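You operate a simulated robot arm through the tools that you are given. There is no shell and no other tool.

Carry out the task below with a simulated robot arm. There is one attempt and no reset: what you move stays moved.

JOB
Lift the yellow egg cup out, let the suds drain and rinse the sink.
Fine: cup into the dish rack, stopper on the steel counter; swing the spout to the middle; tap off. Set down upright: what you pick out.
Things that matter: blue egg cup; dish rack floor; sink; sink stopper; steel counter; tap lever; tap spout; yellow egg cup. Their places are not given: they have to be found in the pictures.

The check looks at the end state, three seconds after you hand in, the way a careful person would. Anything else that was tipped, shoved, dropped, spilled or broken makes it a failure. Lids that push on must go on centred and level and be pressed home; caps that screw on are set level and turned clockwise until they are tight.

ROBOT AND FRAMES
A 7-joint arm with a three-finger gripper, fixed in place. Base frame: the origin is at the foot of the arm, x ahead of it, y to its left, z up; the work surface is at about z = 74.5. Units: cm, rad, N and s.
Its first joint turns from -2.897 to 2.897 rad. Payload 2.69 kg.
The TCP is the grasp point between the finger pads, 3 cm short of the fingertips. In the tool frame z runs along the fingers and y along their closing line. The gripper opens to 12.8 cm. The gripper's body begins 11.7 cm behind the TCP.
Orientation is that of the tool frame in the base frame, as a unit quaternion [x, y, z, w]. With the fingers straight down and closing along the base's y, the tool's x points along the base's -x, its y along +y and its z along -z.

CONTROLS
- The arm moves only by the tool drive_tool. Its argument "moves" is one flat list of numbers, 7 for each row, row after row: the shift along the base's x, y, z in cm, then the turn, a rotation vector about the base's x, y, z in rad, then the finger opening in cm, from 0 to 12.8. In form: [tx, ty, tz, rx, ry, rz, fingers, tx, ty, tz, rx, ry, rz, fingers, ...]. A call has 1 to 20 rows; each row shifts and turns the commanded pose from where the row before left it. Rows are played at 5 a second. More than 5 cm and 0.15 rad between two rows, or a gripper value outside its range, and nothing of the call is played. A pose out of reach is approached as far as the arm can. The call stops where the force on the tool passes 40 N (or 10 N more than at its start, if that is more) or the arm is blocked; 0.2 s more then pass. Each finger halts on what it meets, pressing with about 26 N; the grip force reading is that of the motor and also rises with nothing between the fingers. The clock runs only during rows and for 0.2 s after the last one: add rows that do not move to give the fingers time. The reply holds the time, the measured pose of the TCP, the force on the tool along the base axes, the opening and the grip force, in the units named above and with some noise, with the torque about the TCP (base axes, N m) and any sound that the robot's microphone picked up.
- Cameras (640 x 400 px; columns grow to the right, rows downward): "scene" is fixed at [40.04, 64.91, 150.12]; the picture's right is [0.99, -0.10, 0.00], its down [-0.08, -0.75, -0.66] and it looks along [0.07, 0.65, -0.76] (base axes); focal length 214 px, centre (320, 200). "wrist" rides on the gripper at [5.8, 5.4, -13.1] in the tool frame; the picture's right is [-0.68, 0.74, 0.00], its down [-0.62, -0.57, -0.55] and it looks along [-0.40, -0.37, 0.84] (tool axes); focal length 234 px, centre (320, 200).
- camera(camera): a new picture of that camera. The clock stands still meanwhile.
- lift_body(by): slides the trunk up (or, below 0, down) by that many cm; the arm rides with it, the base frame stays. It gives what a move gives, with no picture.
- measure_at(camera, pixels): for up to 12 pixels [column, row] of the newest picture of that camera ("zoom" is the newest enlarged one), the place [x, y, z] in the base frame of the surface seen there, good to about 0.2 cm. The clock stands still meanwhile.
- zoom(camera, box): a new picture of the part [left, top, right, bottom] of that camera's present view, enlarged. The clock stands still meanwhile.
- close_job(): hands the job in; it is judged then, once.

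Leave the gripper open and the arm clear of the work at the hand-in unless told otherwise.

The tools are called after "Call:" as a command line: name --argument value ..., lists and objects as JSON in quotes. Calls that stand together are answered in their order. drive_tool: Moves the arm, as the interface text tells. Its arguments: {"type":"object","properties":{"moves":{"type":"array","items":{"type":"number"}}},"required":["moves"]} The other tools are called the same way: lift_body (by) slides the trunk up or down; camera (camera) takes a picture; measure_at (camera, pixels) gives the place of the surface under pixels of a picture; zoom (camera, box) takes an enlarged picture of a part of a camera's view; close_job () hands the job in.

At the start:

```text
time_s: 0.0
tcp_pos: [64.01, -13.2, 131.54]
ee_rot: [0.0, 1.0, 0.0, 0.001]
force: [0.7, 0.1, 0.1]
moment: [-0.01, -0.06, 0.0]
gripper_width: 12.8
grip_force: 0.2
trunk travel left (down, up): [-15.0, 20.0]
```

scene: 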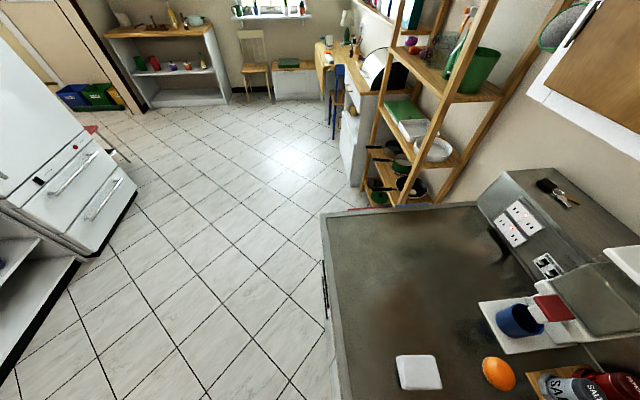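
wrist: 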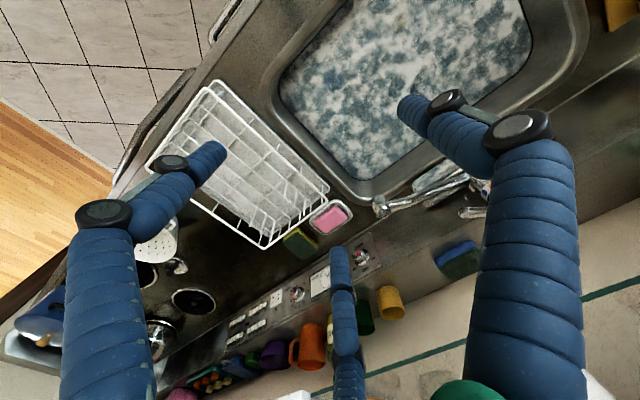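

I see a sink full of suds at the top of the wrist picture, a white dish rack at left, and a tap near (430,190). I'll take enlarged views of both cameras to get details.

Call:
zoom --camera "wrist" --box '[260, 0, 600, 212]'

Call:
zoom --camera "wrist" --box '[130, 60, 530, 310]'

Call:
camera --camera "scene"

```text
1.88 times, centred on (430, 106) of wrist
```

zoom: 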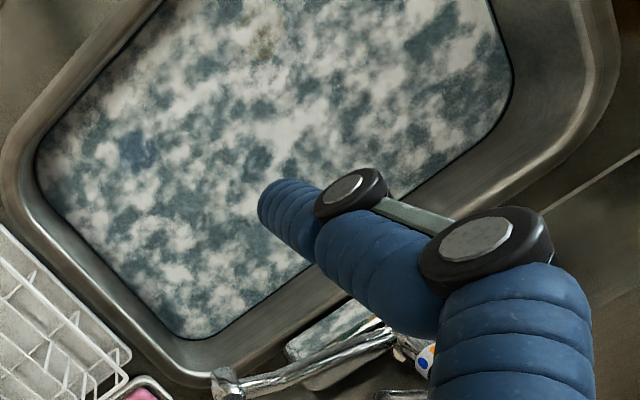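

```text
1.60 times, centred on (330, 185) of wrist
```

zoom: 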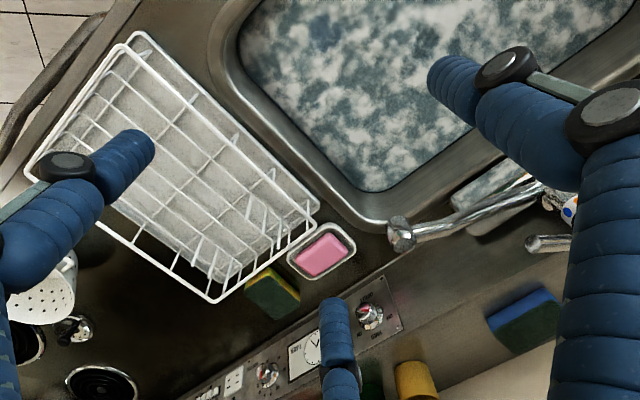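

```text
taken
```

scene: 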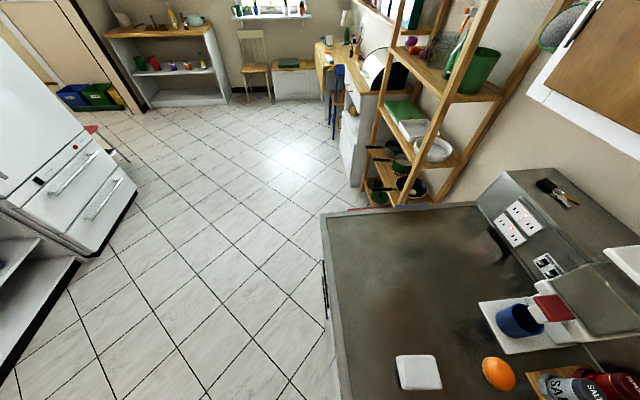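

Faint hues show in the suds (bluish near (332,80), yellowish near (401,21) in wrist pixels). I measure those, the sink rim, rack, tap and counter.

Call:
measure_at --camera "wrist" --pixels '[[332, 80], [401, 21], [380, 100], [450, 60], [282, 85], [365, 178], [525, 55], [350, 5], [382, 209], [430, 196], [476, 212], [485, 188]]'

Call:
measure_at --camera "wrist" --pixels '[[213, 84], [326, 188], [262, 246], [155, 165], [240, 160], [250, 130], [330, 218], [300, 242], [190, 270], [150, 240], [560, 60], [330, 30]]'

```text
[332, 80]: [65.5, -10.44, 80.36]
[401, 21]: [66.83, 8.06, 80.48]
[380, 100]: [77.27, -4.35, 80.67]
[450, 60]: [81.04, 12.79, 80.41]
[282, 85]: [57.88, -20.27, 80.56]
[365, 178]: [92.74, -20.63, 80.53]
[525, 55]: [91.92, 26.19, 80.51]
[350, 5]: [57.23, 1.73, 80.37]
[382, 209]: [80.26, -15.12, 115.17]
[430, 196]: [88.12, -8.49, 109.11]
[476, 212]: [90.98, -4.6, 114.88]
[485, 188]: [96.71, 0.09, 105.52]
```

```text
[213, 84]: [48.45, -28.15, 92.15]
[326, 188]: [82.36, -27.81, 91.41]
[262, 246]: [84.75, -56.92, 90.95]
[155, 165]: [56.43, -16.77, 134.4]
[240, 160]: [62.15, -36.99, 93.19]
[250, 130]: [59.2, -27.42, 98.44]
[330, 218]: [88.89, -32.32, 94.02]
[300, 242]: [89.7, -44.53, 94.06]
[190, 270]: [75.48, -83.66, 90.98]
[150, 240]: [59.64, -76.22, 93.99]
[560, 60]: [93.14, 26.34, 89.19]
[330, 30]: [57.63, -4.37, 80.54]
```

The suds surface is at z≈80.5, the counter at z≈91, the tap spout at about z 110–115 reaching from (97,0) to (80,-15). I move the arm back/left at this height to look at the tap unobstructed.

Call:
drive_tool --moves '[-4, 4, 0, 0, 0, 0, 12.8, -4, 4, 0, 0, 0, 0, 12.8, -4, 4, 0, 0, 0, 0, 12.8, -4, 4, 0, 0, 0, 0, 12.8, 0, 4, 0, 0, 0, 0, 12.8]'

Call:
camera --camera "wrist"

```text
refused: row 1 steps farther than a row can; nothing moved
```

```text
taken
```

wrist: 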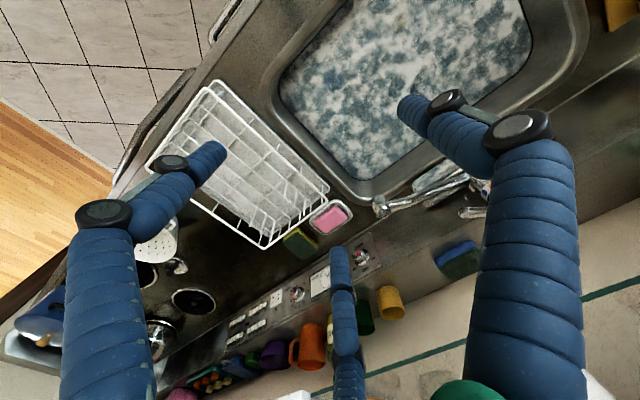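

The step limit is 5 cm in total, so I use smaller steps (3+3 cm) for the same move.

Call:
drive_tool --moves '[-3, 3, 0, 0, 0, 0, 12.8, -3, 3, 0, 0, 0, 0, 12.8, -3, 3, 0, 0, 0, 0, 12.8, -3, 3, 0, 0, 0, 0, 12.8, -3, 3, 0, 0, 0, 0, 12.8, 0, 4, 0, 0, 0, 0, 12.8, 0, 4, 0, 0, 0, 0, 12.8]'

Call:
camera --camera "wrist"

```text
time_s: 1.6
tcp_pos: [49.29, 9.83, 131.48]
ee_rot: [0.0, 1.0, 0.0, 0.0]
force: [0.8, -0.5, -0.9]
moment: [-0.01, 0.04, 0.02]
gripper_width: 12.81
grip_force: 0.1
trunk travel left (down, up): [-15.0, 20.0]
```

```text
taken
```

wrist: 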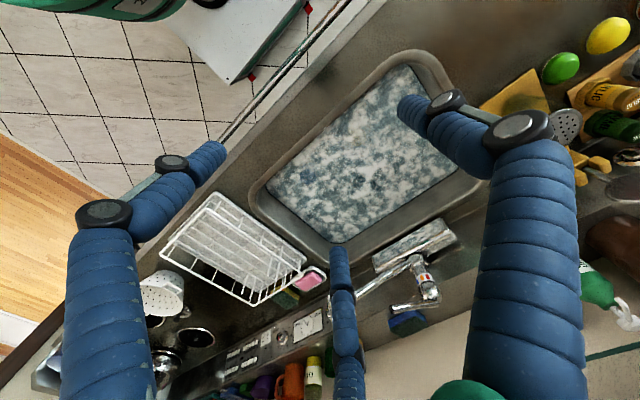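

Now the whole sink is in view. I zoom onto the sink and onto the tap.

Call:
zoom --camera "wrist" --box '[240, 40, 480, 190]'

Call:
zoom --camera "wrist" --box '[310, 200, 500, 350]'

Call:
zoom --camera "wrist" --box '[240, 130, 480, 280]'

Call:
zoom --camera "wrist" --box '[130, 180, 350, 330]'

```text
2.67 times, centred on (360, 115) of wrist
```

zoom: 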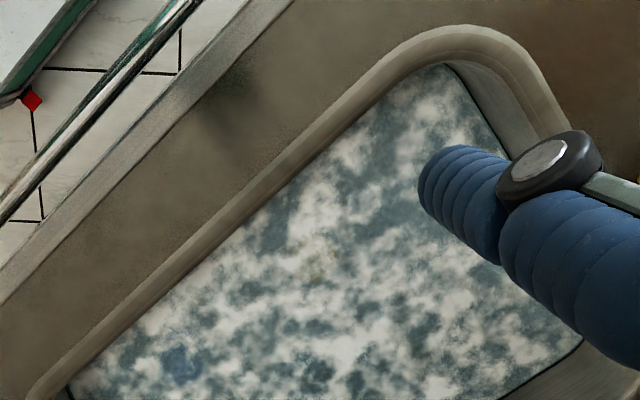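

```text
2.67 times, centred on (405, 275) of wrist
```

zoom: 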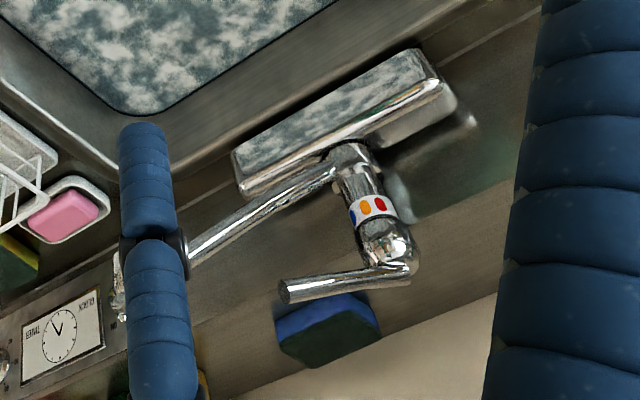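

```text
2.67 times, centred on (360, 205) of wrist
```

zoom: 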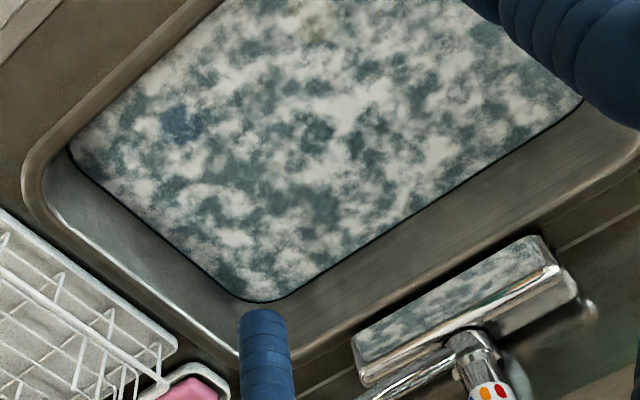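

```text
2.67 times, centred on (240, 255) of wrist
```

zoom: 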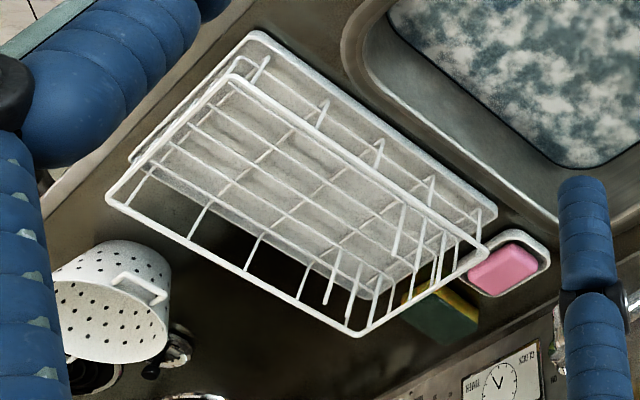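

I measure the yellowish and bluish patches from this second viewpoint, plus tap points.

Call:
measure_at --camera "wrist" --pixels '[[360, 139], [308, 175], [360, 200], [342, 243], [356, 293], [380, 279], [405, 262], [416, 255], [424, 275], [433, 292], [412, 304], [393, 309]]'

Call:
zoom --camera "wrist" --box '[280, 80, 440, 180]'

```text
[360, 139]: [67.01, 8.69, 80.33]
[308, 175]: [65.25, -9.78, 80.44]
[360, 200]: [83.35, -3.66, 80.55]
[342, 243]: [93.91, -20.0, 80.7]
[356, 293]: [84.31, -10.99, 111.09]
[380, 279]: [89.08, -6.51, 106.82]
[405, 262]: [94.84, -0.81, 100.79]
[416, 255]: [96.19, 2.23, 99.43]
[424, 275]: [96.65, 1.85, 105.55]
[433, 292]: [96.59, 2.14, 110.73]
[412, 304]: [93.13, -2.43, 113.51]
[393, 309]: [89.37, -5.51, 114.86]
```

```text
4.00 times, centred on (360, 130) of wrist
```

zoom: 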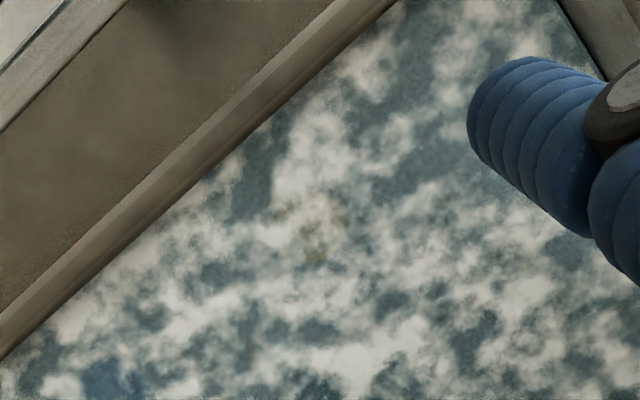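

I check what the blue finger shapes in the wrist view really are by measuring points on them.

Call:
measure_at --camera "wrist" --pixels '[[405, 103], [440, 125], [520, 180], [520, 300], [215, 155], [170, 200], [100, 260], [110, 370], [340, 255], [344, 310], [348, 380], [400, 108]]'

```text
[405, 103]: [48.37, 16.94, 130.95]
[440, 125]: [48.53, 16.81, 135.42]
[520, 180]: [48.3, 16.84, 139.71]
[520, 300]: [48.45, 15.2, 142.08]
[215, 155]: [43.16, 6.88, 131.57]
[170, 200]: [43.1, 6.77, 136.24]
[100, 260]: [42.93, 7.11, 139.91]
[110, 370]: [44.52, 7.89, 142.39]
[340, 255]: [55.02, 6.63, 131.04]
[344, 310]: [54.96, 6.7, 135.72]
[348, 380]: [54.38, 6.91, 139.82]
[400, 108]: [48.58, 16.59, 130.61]
```

The view shows a hand with three finger-like parts. I close and half-open the fingers in mid-air to see how they really move.

Call:
drive_tool --moves '[0, 0, 0, 0, 0, 0, 0, 0, 0, 0, 0, 0, 0, 0, 0, 0, 0, 0, 0, 0, 0]'

Call:
camera --camera "wrist"

```text
time_s: 2.4
tcp_pos: [49.08, 9.89, 131.63]
ee_rot: [0.0, 1.0, 0.0, 0.0]
force: [-0.6, 0.0, -0.3]
moment: [-0.01, 0.0, 0.0]
gripper_width: 0.22
grip_force: 25.9
trunk travel left (down, up): [-15.0, 20.0]
```

```text
taken
```

wrist: 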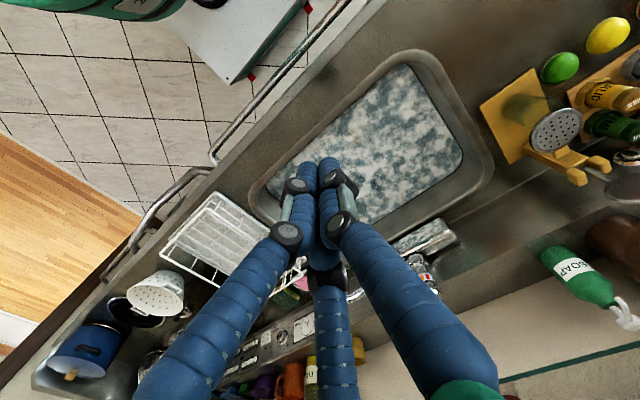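

Call:
measure_at --camera "wrist" --pixels '[[303, 165], [330, 165], [327, 200], [295, 186], [337, 180], [290, 235], [340, 225], [325, 275], [230, 310], [400, 310], [335, 350], [325, 250]]'

Call:
zoom --camera "wrist" --box '[240, 130, 420, 290]'

Call:
zoom --camera "wrist" --box '[260, 50, 480, 190]'

```text
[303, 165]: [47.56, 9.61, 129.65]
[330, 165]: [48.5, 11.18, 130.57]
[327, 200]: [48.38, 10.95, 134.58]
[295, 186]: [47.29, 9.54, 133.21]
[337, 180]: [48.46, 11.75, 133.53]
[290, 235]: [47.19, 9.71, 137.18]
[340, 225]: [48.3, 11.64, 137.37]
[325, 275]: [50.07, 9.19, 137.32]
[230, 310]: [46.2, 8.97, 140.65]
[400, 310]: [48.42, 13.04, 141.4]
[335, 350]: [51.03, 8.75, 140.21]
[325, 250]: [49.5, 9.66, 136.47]
```

```text
2.50 times, centred on (330, 210) of wrist
```

zoom: 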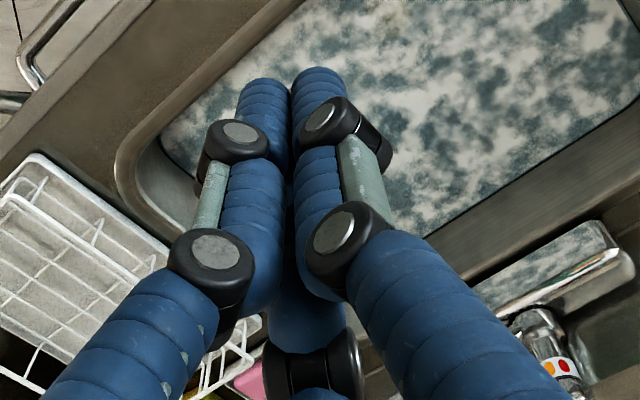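

```text
2.86 times, centred on (370, 120) of wrist
```

zoom: 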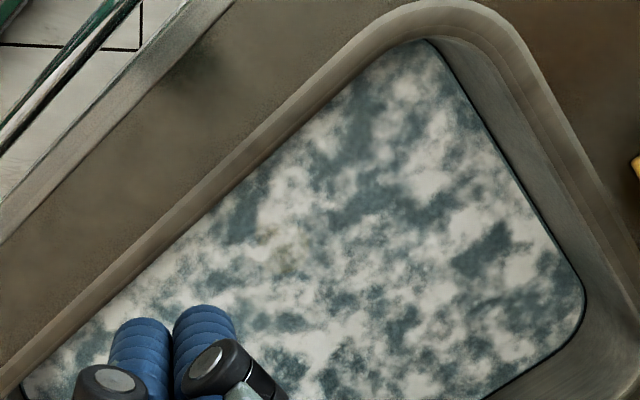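

The hand visually has three fingers (one on +y, two on -y) that meet when closed. Keeping it closed, I move down over the sink so that the camera is nearly straight above the yellowish patch (≈(67, 8.4)).

Call:
drive_tool --moves '[2.29, -0.475, -3.66, 0, 0, 0, 0, 2.29, -0.475, -3.66, 0, 0, 0, 0, 2.29, -0.475, -3.66, 0, 0, 0, 0, 2.29, -0.475, -3.66, 0, 0, 0, 0, 2.29, -0.475, -3.66, 0, 0, 0, 0, 2.29, -0.475, -3.66, 0, 0, 0, 0, 2.29, -0.475, -3.66, 0, 0, 0, 0, 2.29, -0.475, -3.66, 0, 0, 0, 0]'

Call:
camera --camera "wrist"

Call:
zoom --camera "wrist" --box '[200, 0, 460, 160]'

```text
time_s: 4.2
tcp_pos: [67.61, 5.8, 102.1]
ee_rot: [0.0, 1.0, 0.0, 0.001]
force: [0.5, -0.3, -0.1]
moment: [-0.01, -0.02, 0.0]
gripper_width: 0.23
grip_force: 25.8
trunk travel left (down, up): [-15.0, 20.0]
```

```text
taken
```

wrist: 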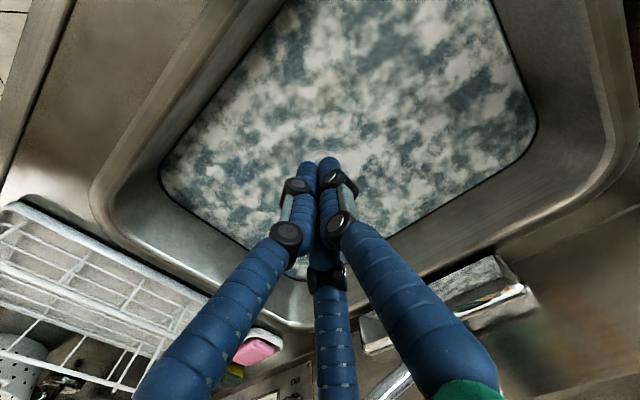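

```text
2.46 times, centred on (330, 80) of wrist
```

zoom: 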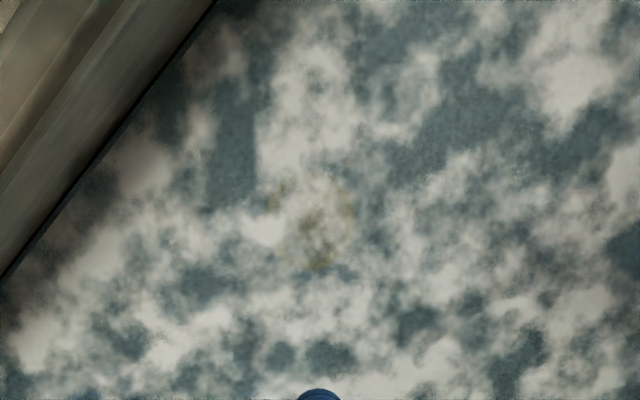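

A yellow ring shows through the suds around zoom pixel (313,220). I zoom in tighter to fix its centre and also look for the blue cup and the stopper.

Call:
zoom --camera "wrist" --box '[284, 60, 364, 110]'

Call:
zoom --camera "wrist" --box '[150, 90, 310, 270]'

Call:
zoom --camera "wrist" --box '[340, 40, 560, 240]'

```text
8.00 times, centred on (324, 85) of wrist
```

zoom: 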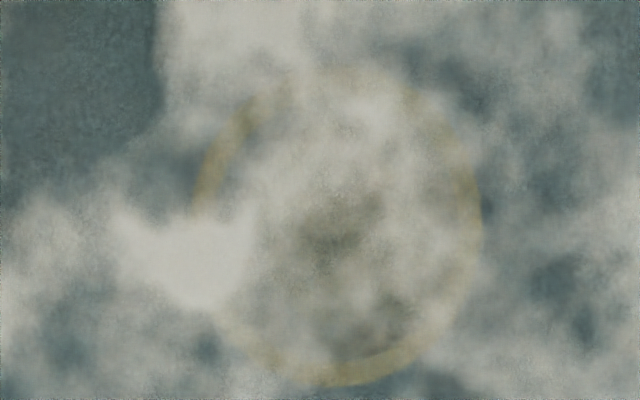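

```text
2.22 times, centred on (230, 180) of wrist
```

zoom: 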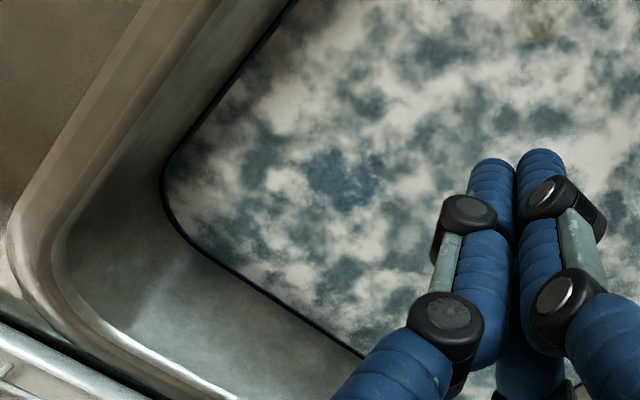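

```text
2.00 times, centred on (450, 140) of wrist
```

zoom: 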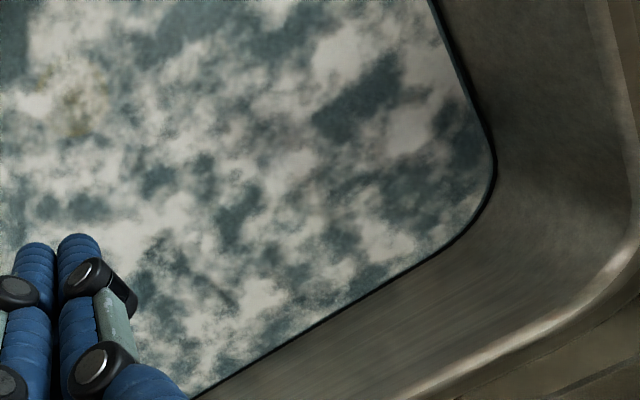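

The ring's centre is at wrist pixel ≈(326,88.6), about 36 px wide. I measure it, the blue patch, and look further for the stopper.

Call:
measure_at --camera "wrist" --pixels '[[326.1, 88.6], [308, 86], [344, 88], [326, 69], [326, 108], [241, 171], [535, 140], [162, 165], [300, 275], [270, 0]]'

Call:
zoom --camera "wrist" --box '[340, 120, 440, 190]'

Call:
zoom --camera "wrist" --box '[320, 90, 420, 160]'

Call:
zoom --camera "wrist" --box '[205, 140, 285, 200]'

```text
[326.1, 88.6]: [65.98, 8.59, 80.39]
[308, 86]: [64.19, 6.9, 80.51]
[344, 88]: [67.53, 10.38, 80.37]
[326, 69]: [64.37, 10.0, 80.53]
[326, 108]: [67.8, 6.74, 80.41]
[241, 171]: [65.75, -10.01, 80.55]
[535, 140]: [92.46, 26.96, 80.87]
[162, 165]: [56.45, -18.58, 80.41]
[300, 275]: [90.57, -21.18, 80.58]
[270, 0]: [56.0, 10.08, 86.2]
```

```text
5.71 times, centred on (390, 155) of wrist
```

zoom: 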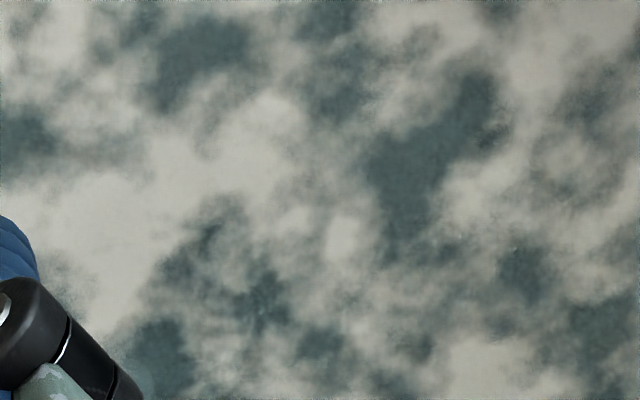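

```text
5.71 times, centred on (370, 125) of wrist
```

zoom: 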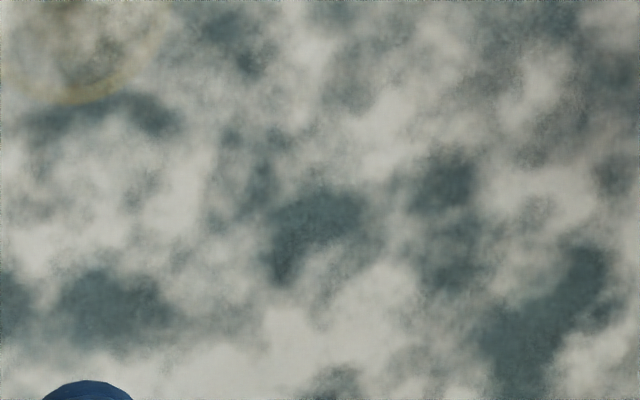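

```text
6.67 times, centred on (245, 170) of wrist
```

zoom: 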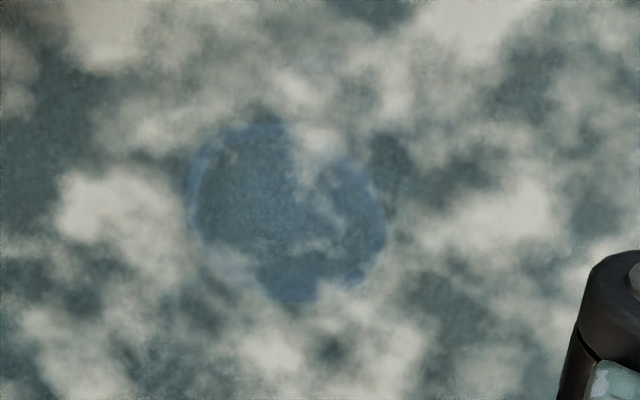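

Yellow cup's ring centre ≈(66.0, 8.5), diameter ≈4.8 cm; blue cup's ≈(65.8,-10.1). The stopper may be hidden behind the fingertips near the sink's middle, so I shift the arm to look at the middle.

Call:
drive_tool --moves '[2.8, -1.8, 1, 0, 0, 0, 0, 2.8, -1.8, 1, 0, 0, 0, 0, 2.8, -1.8, 1, 0, 0, 0, 0]'

Call:
camera --camera "wrist"

Call:
zoom --camera "wrist" --box '[230, 20, 430, 160]'

Call:
zoom --camera "wrist" --box '[280, 60, 380, 130]'

```text
time_s: 5.0
tcp_pos: [75.75, 0.5, 105.2]
ee_rot: [0.001, 1.0, 0.0, -0.001]
force: [0.6, 0.5, -0.7]
moment: [-0.04, 0.01, -0.01]
gripper_width: 0.27
grip_force: 26.2
trunk travel left (down, up): [-15.0, 20.0]
```

```text
taken
```

wrist: 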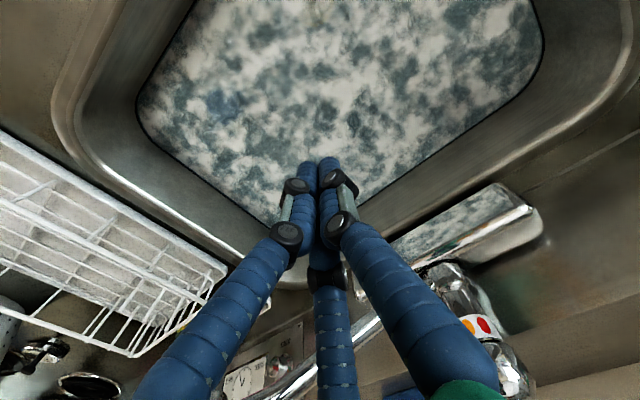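

```text
2.86 times, centred on (330, 90) of wrist
```

zoom: 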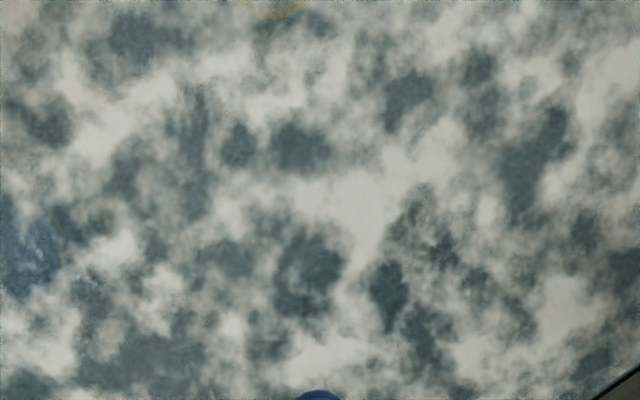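

```text
5.71 times, centred on (330, 95) of wrist
```

zoom: 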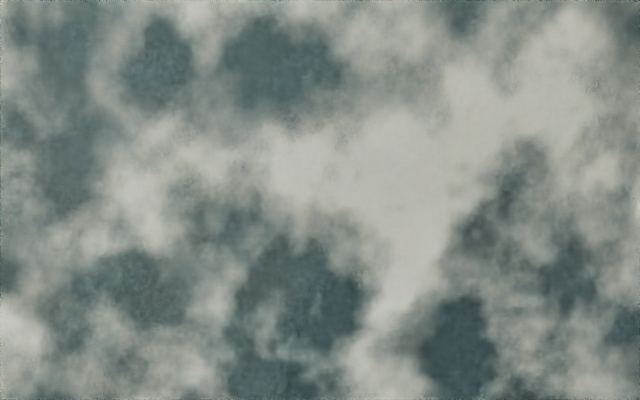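

The stopper cannot be seen through the foam. I note that and first study the dish rack: rise clear of the spout, then move over to the rack at about (70,-43.5,122).

Call:
drive_tool --moves '[-1.8, 0, 3.8, 0, 0, 0, 0, -1.8, 0, 3.8, 0, 0, 0, 0, -1.8, 0, 3.8, 0, 0, 0, 0, -1.8, 0, 3.8, 0, 0, 0, 0, -1.8, 0, 3.8, 0, 0, 0, 0, -1.8, 0, 3.8, 0, 0, 0, 0, 0.5, -4.4, -0.6, 0, 0, 0, 0, 0.5, -4.4, -0.6, 0, 0, 0, 0, 0.5, -4.4, -0.6, 0, 0, 0, 0, 0.5, -4.4, -0.6, 0, 0, 0, 0, 0.5, -4.4, -0.6, 0, 0, 0, 0, 0.5, -4.4, -0.6, 0, 0, 0, 0, 0.5, -4.4, -0.6, 0, 0, 0, 0, 0.5, -4.4, -0.6, 0, 0, 0, 0, 0.5, -4.4, -0.6, 0, 0, 0, 0, 0.5, -4.4, -0.6, 0, 0, 0, 0]'

Call:
camera --camera "wrist"

Call:
zoom --camera "wrist" --box '[120, 0, 480, 220]'

```text
time_s: 8.4
tcp_pos: [69.99, -43.16, 121.64]
ee_rot: [0.0, 1.0, 0.0, 0.0]
force: [0.0, 0.8, -0.4]
moment: [-0.02, -0.03, -0.01]
gripper_width: 0.24
grip_force: 25.7
trunk travel left (down, up): [-15.0, 20.0]
```

```text
taken
```

wrist: 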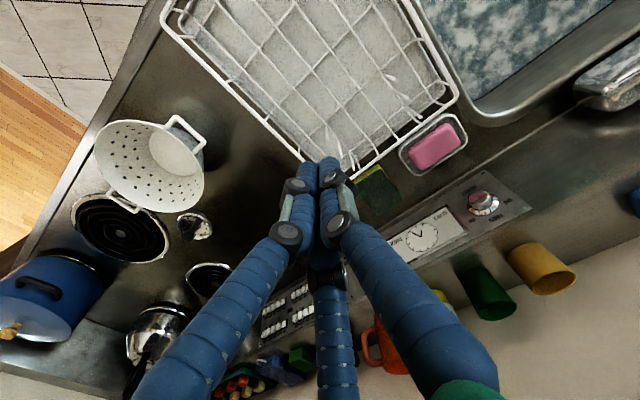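

```text
1.78 times, centred on (300, 110) of wrist
```

zoom: 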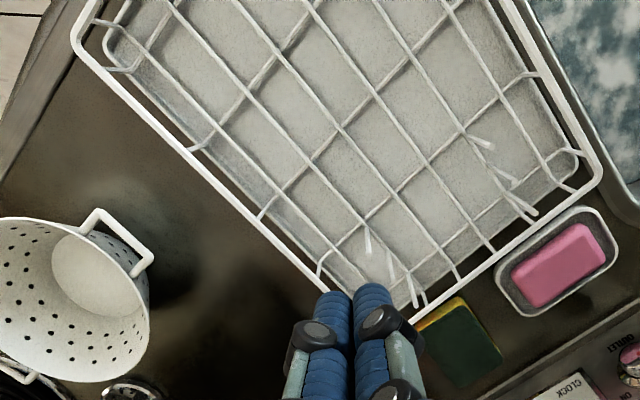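

The rack has an open wire grid and a few upright prongs at its far (+x) end. I measure the rim, wires and floor.

Call:
measure_at --camera "wrist" --pixels '[[455, 98], [437, 78], [300, 155], [165, 12], [310, 60], [330, 30], [290, 90], [360, 75], [390, 80], [420, 118], [330, 130], [345, 150]]'

Call:
measure_at --camera "zoom" --pixels '[[375, 92], [343, 127], [311, 163], [410, 57], [281, 190], [245, 92], [300, 30], [450, 215], [600, 170], [330, 285], [75, 30], [525, 215]]'

```text
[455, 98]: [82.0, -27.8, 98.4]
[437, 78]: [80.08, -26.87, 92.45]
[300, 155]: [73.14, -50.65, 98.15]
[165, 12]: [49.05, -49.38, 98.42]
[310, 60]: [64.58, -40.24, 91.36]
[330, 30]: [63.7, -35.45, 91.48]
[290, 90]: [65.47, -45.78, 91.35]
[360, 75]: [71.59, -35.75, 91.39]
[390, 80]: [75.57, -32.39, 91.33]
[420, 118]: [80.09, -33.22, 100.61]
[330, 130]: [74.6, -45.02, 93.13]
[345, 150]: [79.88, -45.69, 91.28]
```

```text
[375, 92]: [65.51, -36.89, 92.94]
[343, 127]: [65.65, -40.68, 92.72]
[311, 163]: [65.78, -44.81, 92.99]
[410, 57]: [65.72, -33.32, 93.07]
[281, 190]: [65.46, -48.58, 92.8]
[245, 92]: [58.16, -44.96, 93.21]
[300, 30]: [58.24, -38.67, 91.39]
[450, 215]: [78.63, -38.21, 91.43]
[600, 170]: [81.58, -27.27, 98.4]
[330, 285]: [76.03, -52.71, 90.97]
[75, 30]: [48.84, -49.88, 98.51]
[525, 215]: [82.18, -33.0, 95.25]
```

Rack: rim z≈98.4, wire floor z≈93, x 49–82, y −50…−27, lengthwise wires at y≈−33.3, −36.9, −40.7, −44.8. Prongs only at the +x end. Now I go back over the yellow cup at about (66, 8.5) and open the fingers to 8.5 cm at z≈100.

Call:
drive_tool --moves '[-0.33, 4.3, -0.9, 0, 0, 0, 0, -0.33, 4.3, -0.9, 0, 0, 0, 0, -0.33, 4.3, -0.9, 0, 0, 0, 0, -0.33, 4.3, -0.9, 0, 0, 0, 0, -0.33, 4.3, -0.9, 0, 0, 0, 0, -0.33, 4.3, -0.9, 0, 0, 0, 0, -0.33, 4.3, -0.9, 0, 0, 0, 0, -0.33, 4.3, -0.9, 0, 0, 0, 0, -0.33, 4.3, -0.9, 0, 0, 0, 0, -0.33, 4.3, -0.9, 0, 0, 0, 0, -0.33, 4.3, -0.9, 0, 0, 0, 0, -0.33, 4.3, -0.9, 0, 0, 0, 0, 0, 0, -3.6, 0, 0, 0, 8.5, 0, 0, -3.6, 0, 0, 0, 8.5, 0, 0, -3.6, 0, 0, 0, 8.5]'

Call:
camera --camera "wrist"

Call:
zoom --camera "wrist" --box '[220, 20, 420, 145]'

```text
time_s: 11.6
tcp_pos: [66.03, 7.98, 100.29]
ee_rot: [0.0, 1.0, -0.001, 0.0]
force: [-0.8, 0.0, -0.3]
moment: [-0.01, -0.02, 0.02]
gripper_width: 8.5
grip_force: 0.1
trunk travel left (down, up): [-15.0, 20.0]
```

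```text
taken
```

wrist: 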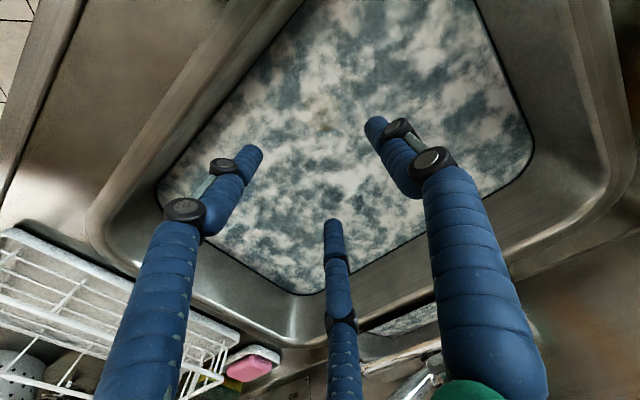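

```text
3.20 times, centred on (320, 82) of wrist
```

zoom: 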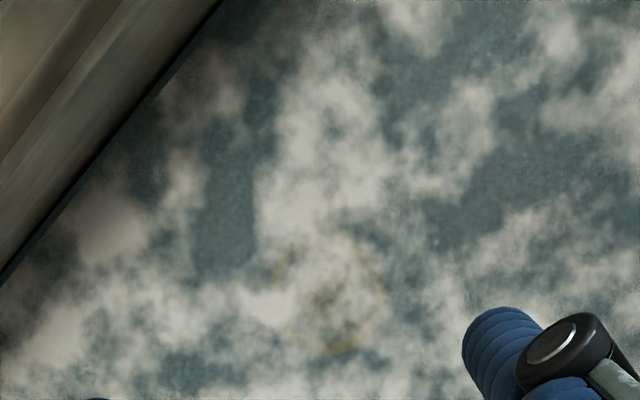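

The ring centre (wrist px ≈(323,113)) computes to (65.9–66.1, 8.65). I shift y by +0.65 and descend to z≈84.5 (tips just above the suds).

Call:
drive_tool --moves '[0, 0.65, -1.8, 0, 0, 0, 8.5, 0, 0, -3.5, 0, 0, 0, 8.5, 0, 0, -3.5, 0, 0, 0, 8.5, 0, 0, -3.5, 0, 0, 0, 8.5, 0, 0, -3.5, 0, 0, 0, 8.5, 0, 0, 0, 0, 0, 0, 8.5]'

Call:
camera --camera "wrist"

Call:
zoom --camera "wrist" --box '[220, 90, 420, 215]'

```text
time_s: 13.0
tcp_pos: [66.12, 8.56, 84.94]
ee_rot: [0.0, 1.0, 0.0, 0.0]
force: [-0.3, 0.5, 0.1]
moment: [-0.02, 0.03, 0.02]
gripper_width: 8.5
grip_force: 0.0
trunk travel left (down, up): [-15.0, 20.0]
```

```text
taken
```

wrist: 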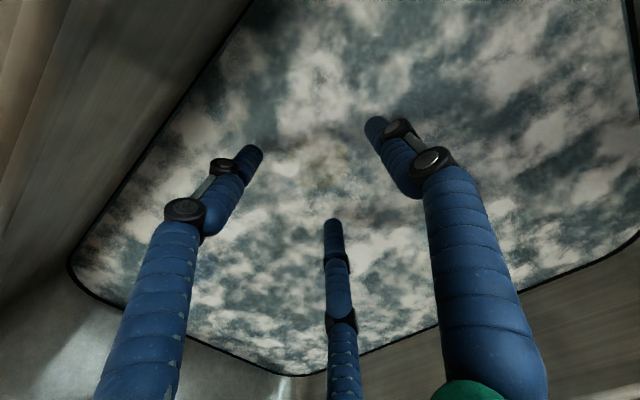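

```text
3.20 times, centred on (320, 152) of wrist
```

zoom: 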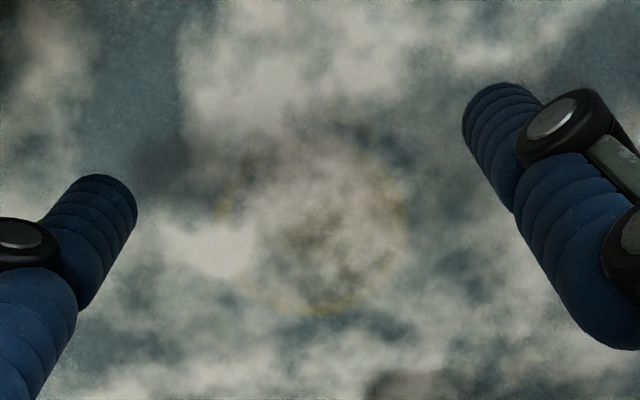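

Ring centre now computes to (65.85, 8.7) with diameter ≈4.75 cm near z≈80.3. I descend slowly around it to z≈78.8.

Call:
drive_tool --moves '[-0.2, 0.12, -1.5, 0, 0, 0, 8.5, 0, 0, -1.5, 0, 0, 0, 8.5, 0, 0, -1.5, 0, 0, 0, 8.5, 0, 0, -1, 0, 0, 0, 8.5, 0, 0, -0.6, 0, 0, 0, 8.5, 0, 0, 0, 0, 0, 0, 8.5]'

Call:
camera --camera "wrist"

```text
time_s: 14.4
tcp_pos: [65.79, 8.61, 78.44]
ee_rot: [-0.001, 1.0, 0.001, 0.0]
force: [0.1, -0.6, 0.2]
moment: [-0.03, 0.01, -0.01]
gripper_width: 8.48
grip_force: 0.0
trunk travel left (down, up): [-15.0, 20.0]
```

```text
taken
```

wrist: 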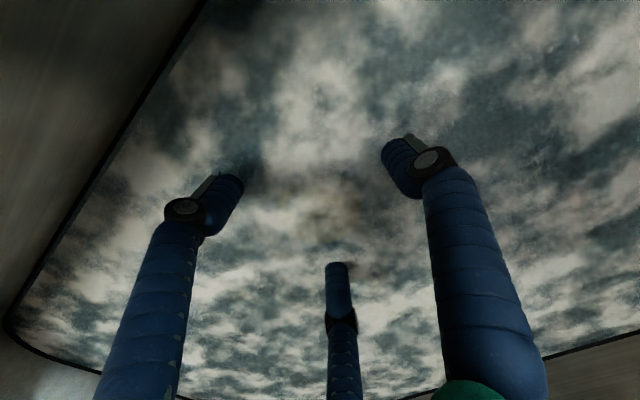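

No contact yet. I close the fingers gradually around the cup.

Call:
drive_tool --moves '[0, 0, 0, 0, 0, 0, 7.0, 0, 0, 0, 0, 0, 0, 6.0, 0, 0, 0, 0, 0, 0, 5.4, 0, 0, 0, 0, 0, 0, 5.0, 0, 0, 0, 0, 0, 0, 4.6, 0, 0, 0, 0, 0, 0, 4.2, 0, 0, 0, 0, 0, 0, 3.8, 0, 0, 0, 0, 0, 0, 3.4]'

Call:
camera --camera "wrist"

```text
time_s: 16.2
tcp_pos: [65.75, 8.67, 78.46]
ee_rot: [0.0, 1.0, 0.0, 0.0]
force: [0.5, 0.6, 0.5]
moment: [0.0, -0.03, -0.02]
gripper_width: 4.71
grip_force: 25.7
trunk travel left (down, up): [-15.0, 20.0]
```

```text
taken
```

wrist: 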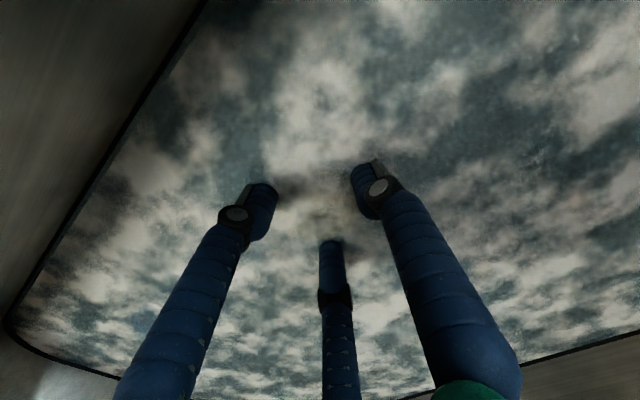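

Gripped at 4.71 cm, which matches the cup. I lift it straight up gently.

Call:
drive_tool --moves '[0, 0, 0.8, 0, 0, 0, 3.4, 0, 0, 1.2, 0, 0, 0, 3.4, 0, 0, 2, 0, 0, 0, 3.4, 0, 0, 2, 0, 0, 0, 3.4, 0, 0, 2, 0, 0, 0, 3.4, 0, 0, 2, 0, 0, 0, 3.4]'

Call:
camera --camera "wrist"

Call:
zoom --camera "wrist" --box '[220, 110, 440, 290]'

```text
time_s: 17.6
tcp_pos: [65.75, 8.71, 88.38]
ee_rot: [0.0, 1.0, 0.0, 0.001]
force: [0.1, -0.4, -1.2]
moment: [-0.02, 0.0, -0.02]
gripper_width: 4.69
grip_force: 25.9
trunk travel left (down, up): [-15.0, 20.0]
```

```text
taken
```

wrist: 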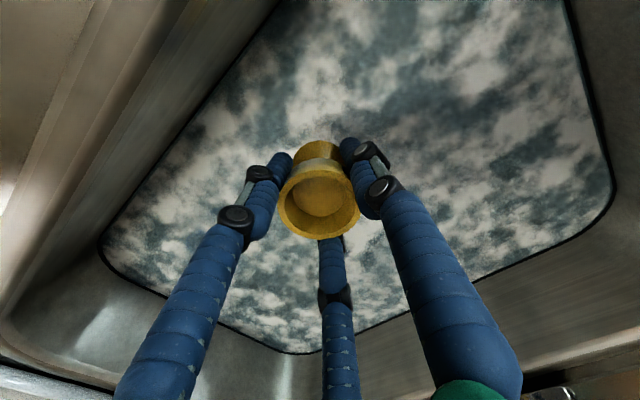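

```text
2.22 times, centred on (330, 200) of wrist
```

zoom: 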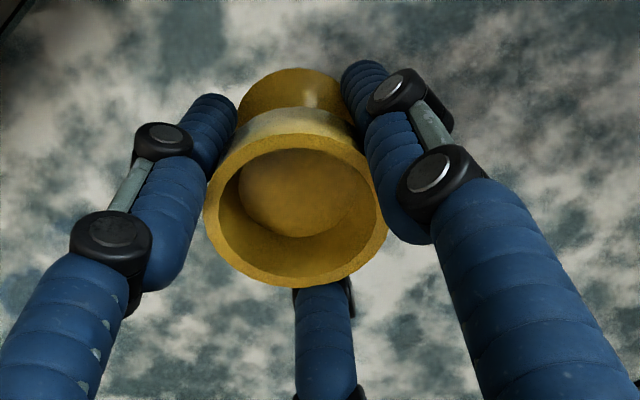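

The yellow egg cup is lifted and upright. I measure its rim, bowl and foot to know its height.

Call:
measure_at --camera "zoom" --pixels '[[210, 220], [380, 220], [295, 278], [290, 140], [290, 190], [300, 125], [290, 80], [245, 95], [340, 95], [290, 100]]'

```text
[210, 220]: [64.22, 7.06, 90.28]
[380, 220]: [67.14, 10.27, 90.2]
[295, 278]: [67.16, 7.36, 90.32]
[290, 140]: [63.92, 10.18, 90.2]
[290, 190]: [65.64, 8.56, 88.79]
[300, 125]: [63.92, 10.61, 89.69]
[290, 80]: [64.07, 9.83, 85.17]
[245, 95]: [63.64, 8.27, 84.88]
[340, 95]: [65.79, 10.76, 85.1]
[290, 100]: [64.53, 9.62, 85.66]
```

Cup height is ≈5.8 cm (rim 1.9 above TCP, foot bottom ≈4 below TCP), foot diameter ≈4.2 cm. I raise it and carry it level to over the rack at about (62,-38.8).

Call:
drive_tool --moves '[0, 0, 3, 0, 0, 0, 3.4, 0, 0, 4, 0, 0, 0, 3.4, 0, 0, 4, 0, 0, 0, 3.4, 0, 0, 4, 0, 0, 0, 3.4, 0, 0, 4, 0, 0, 0, 3.4, 0, 0, 4, 0, 0, 0, 3.4, 0, 0, 0, 0, 0, 0, 3.4]'

Call:
drive_tool --moves '[-0.25, -2, 0, 0, 0, 0, 3.4, -0.25, -3, 0, 0, 0, 0, 3.4, -0.25, -3, 0, 0, 0, 0, 3.4, -0.25, -3, 0, 0, 0, 0, 3.4, -0.25, -3, 0, 0, 0, 0, 3.4, -0.25, -3, 0, 0, 0, 0, 3.4, -0.25, -3, 0, 0, 0, 0, 3.4, -0.25, -3, 0, 0, 0, 0, 3.4, -0.25, -3, 0, 0, 0, 0, 3.4, -0.25, -3, 0, 0, 0, 0, 3.4, -0.25, -3, 0, 0, 0, 0, 3.4, -0.25, -3, 0, 0, 0, 0, 3.4, -0.25, -3, 0, 0, 0, 0, 3.4, -0.25, -3, 0, 0, 0, 0, 3.4, -0.25, -3, 0, 0, 0, 0, 3.4, 0, -3, 0, 0, 0, 0, 3.4, 0, -0.5, 0, 0, 0, 0, 3.4, 0, 0, 0, 0, 0, 0, 3.4]'

Call:
camera --camera "wrist"

Call:
zoom --camera "wrist" --box '[200, 40, 440, 190]'

```text
time_s: 19.2
tcp_pos: [65.47, 8.84, 111.65]
ee_rot: [0.001, 1.0, 0.0, 0.0]
force: [-1.2, 0.3, 0.1]
moment: [-0.02, -0.03, -0.02]
gripper_width: 4.68
grip_force: 26.0
trunk travel left (down, up): [-15.0, 20.0]
```

```text
time_s: 23.0
tcp_pos: [62.18, -38.54, 111.44]
ee_rot: [-0.001, 1.0, -0.001, 0.0]
force: [0.0, 0.3, -0.7]
moment: [0.03, -0.01, 0.03]
gripper_width: 4.67
grip_force: 25.9
trunk travel left (down, up): [-15.0, 20.0]
```

```text
taken
```

wrist: 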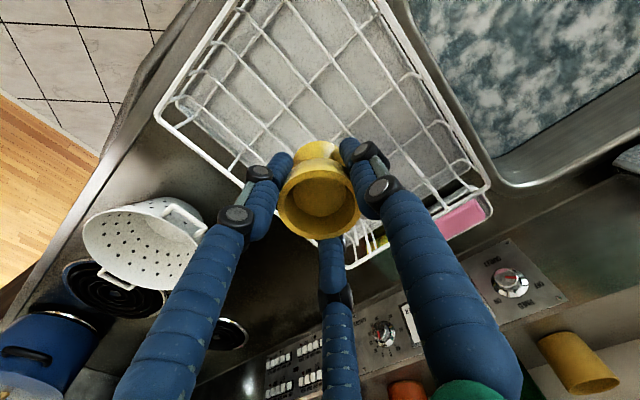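

```text
2.67 times, centred on (320, 115) of wrist
```

zoom: 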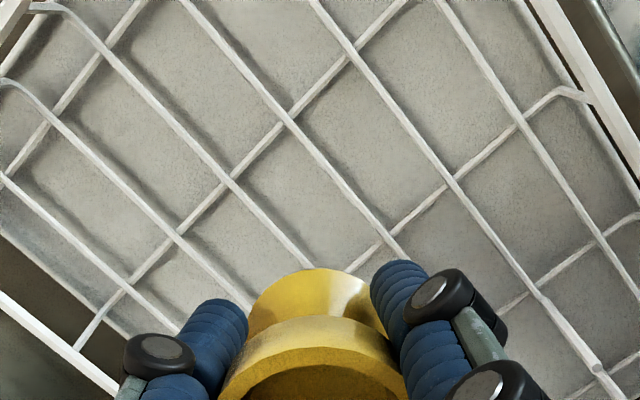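

I measure wire heights between crossings, for wires in both directions.

Call:
measure_at --camera "zoom" --pixels '[[318, 90], [258, 152], [203, 210], [154, 265], [480, 155], [420, 210], [240, 68], [335, 182], [400, 122], [260, 220], [500, 245], [350, 120]]'

Call:
measure_at --camera "zoom" --pixels '[[287, 122], [348, 57], [230, 180], [178, 238], [450, 183], [518, 120], [390, 240], [200, 20], [130, 65], [320, 85], [316, 93], [322, 88]]'

```text
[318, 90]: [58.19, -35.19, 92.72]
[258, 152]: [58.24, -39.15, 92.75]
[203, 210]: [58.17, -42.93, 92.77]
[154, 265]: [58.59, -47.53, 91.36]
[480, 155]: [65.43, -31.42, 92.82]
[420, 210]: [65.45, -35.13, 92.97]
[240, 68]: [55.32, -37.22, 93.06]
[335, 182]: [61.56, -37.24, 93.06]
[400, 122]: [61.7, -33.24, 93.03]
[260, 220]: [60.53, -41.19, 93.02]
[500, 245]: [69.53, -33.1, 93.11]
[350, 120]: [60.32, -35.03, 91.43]
```

```text
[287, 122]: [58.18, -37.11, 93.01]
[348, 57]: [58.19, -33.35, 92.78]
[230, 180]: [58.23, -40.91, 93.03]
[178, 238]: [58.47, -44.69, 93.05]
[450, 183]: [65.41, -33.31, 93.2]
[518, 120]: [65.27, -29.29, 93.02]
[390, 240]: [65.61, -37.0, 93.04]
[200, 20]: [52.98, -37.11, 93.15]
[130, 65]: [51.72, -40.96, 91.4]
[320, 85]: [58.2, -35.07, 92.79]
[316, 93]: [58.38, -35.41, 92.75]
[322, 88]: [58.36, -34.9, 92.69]
```

Lengthwise wires top at z≈93.05 (y=-33.3,-37.1,-40.9), crosswise wires ≈0.3 lower (x=58.2, 65.5). The best spot is centred at (65.5,-39.0): foot straddles two lengthwise wires with a cross wire beneath. I move there and descend to z≈99.

Call:
drive_tool --moves '[1.7, -0.23, 0, 0, 0, 0, 3.4, 1.7, -0.23, -1, 0, 0, 0, 3.4, 0, 0, -3, 0, 0, 0, 3.4, 0, 0, -3, 0, 0, 0, 3.4, 0, 0, -3, 0, 0, 0, 3.4, 0, 0, -2.4, 0, 0, 0, 3.4, 0, 0, 0, 0, 0, 0, 3.4]'

Call:
camera --camera "wrist"

Call:
zoom --camera "wrist" --box '[220, 90, 420, 240]'

```text
time_s: 24.6
tcp_pos: [65.34, -39.07, 98.95]
ee_rot: [0.0, 1.0, 0.0, 0.001]
force: [0.0, -0.9, -0.6]
moment: [0.02, 0.04, -0.02]
gripper_width: 4.68
grip_force: 26.3
trunk travel left (down, up): [-15.0, 20.0]
```

```text
taken
```

wrist: 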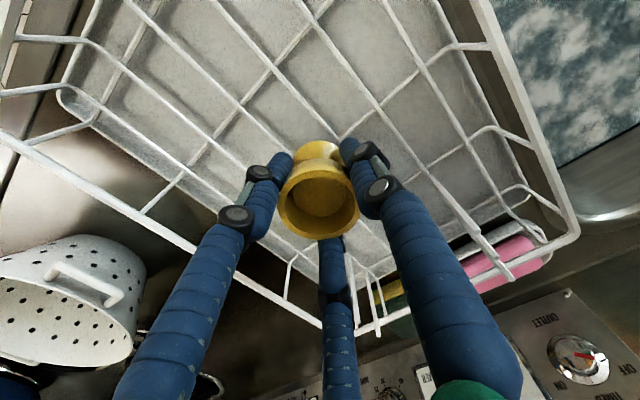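

```text
2.67 times, centred on (320, 165) of wrist
```

zoom: 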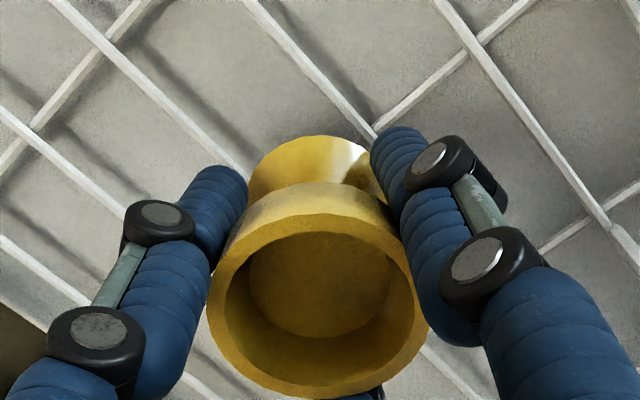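

I measure the cup's foot edge and the wires beside it to verify alignment before lowering.

Call:
measure_at --camera "zoom" --pixels '[[252, 185], [275, 150], [312, 140], [345, 145], [312, 137], [222, 152], [360, 118], [390, 115], [215, 310], [420, 310], [318, 392], [318, 200]]'

```text
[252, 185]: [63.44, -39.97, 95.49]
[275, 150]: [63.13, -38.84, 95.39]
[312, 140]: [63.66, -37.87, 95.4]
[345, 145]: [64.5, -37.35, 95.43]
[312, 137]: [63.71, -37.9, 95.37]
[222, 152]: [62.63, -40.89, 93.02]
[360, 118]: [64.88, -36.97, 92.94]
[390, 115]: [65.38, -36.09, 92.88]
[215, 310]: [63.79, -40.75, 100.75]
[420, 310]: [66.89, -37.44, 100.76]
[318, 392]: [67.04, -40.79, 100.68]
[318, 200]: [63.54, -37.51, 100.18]
```

The foot is about 2.15 cm in radius, centred near (65.3,-39.1); wires at y -40.9 and -37.0. I nudge (+0.15,+0.12) and lower to just above the expected contact, then in small steps.

Call:
drive_tool --moves '[0.15, 0.12, -0.6, 0, 0, 0, 3.4, 0, 0, -0.6, 0, 0, 0, 3.4, 0, 0, -0.3, 0, 0, 0, 3.4, 0, 0, 0, 0, 0, 0, 3.4]'

Call:
drive_tool --moves '[0, 0, -0.15, 0, 0, 0, 3.4, 0, 0, -0.15, 0, 0, 0, 3.4, 0, 0, 0, 0, 0, 0, 3.4]'

```text
time_s: 25.6
tcp_pos: [65.58, -38.96, 97.54]
ee_rot: [0.0, 1.0, 0.0, 0.0]
force: [-0.5, -0.3, -0.9]
moment: [0.01, -0.03, -0.06]
gripper_width: 4.7
grip_force: 26.2
trunk travel left (down, up): [-15.0, 20.0]
```

```text
time_s: 26.4
tcp_pos: [65.68, -38.88, 97.4]
ee_rot: [-0.001, 1.0, -0.001, 0.0]
force: [-0.5, -0.3, -1.0]
moment: [0.0, 0.01, -0.01]
gripper_width: 4.7
grip_force: 26.3
trunk travel left (down, up): [-15.0, 20.0]
```

No contact yet. I continue in small steps.

Call:
drive_tool --moves '[0, 0, -0.15, 0, 0, 0, 3.4, 0, 0, 0, 0, 0, 0, 3.4]'

Call:
drive_tool --moves '[0, 0, -0.15, 0, 0, 0, 3.4, 0, 0, 0, 0, 0, 0, 3.4]'

Call:
drive_tool --moves '[0, 0, -0.15, 0, 0, 0, 3.4, 0, 0, 0, 0, 0, 0, 3.4]'

```text
time_s: 27.0
tcp_pos: [65.59, -38.99, 97.15]
ee_rot: [0.0, 1.0, 0.0, 0.0]
force: [0.4, 0.1, 1.0]
moment: [-0.03, -0.04, 0.0]
gripper_width: 4.69
grip_force: 26.3
trunk travel left (down, up): [-15.0, 20.0]
```

```text
time_s: 27.6
tcp_pos: [65.59, -38.89, 96.99]
ee_rot: [0.0, 1.0, 0.001, 0.001]
force: [2.2, 0.3, 6.6]
moment: [0.02, -0.13, -0.02]
gripper_width: 4.69
grip_force: 26.0
trunk travel left (down, up): [-15.0, 20.0]
```

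```text
time_s: 28.2
tcp_pos: [65.66, -38.84, 96.82]
ee_rot: [0.0, 1.0, 0.0, 0.0]
force: [1.2, -1.0, 5.9]
moment: [-0.19, -0.03, 0.04]
gripper_width: 4.75
grip_force: 26.0
trunk travel left (down, up): [-15.0, 20.0]
```

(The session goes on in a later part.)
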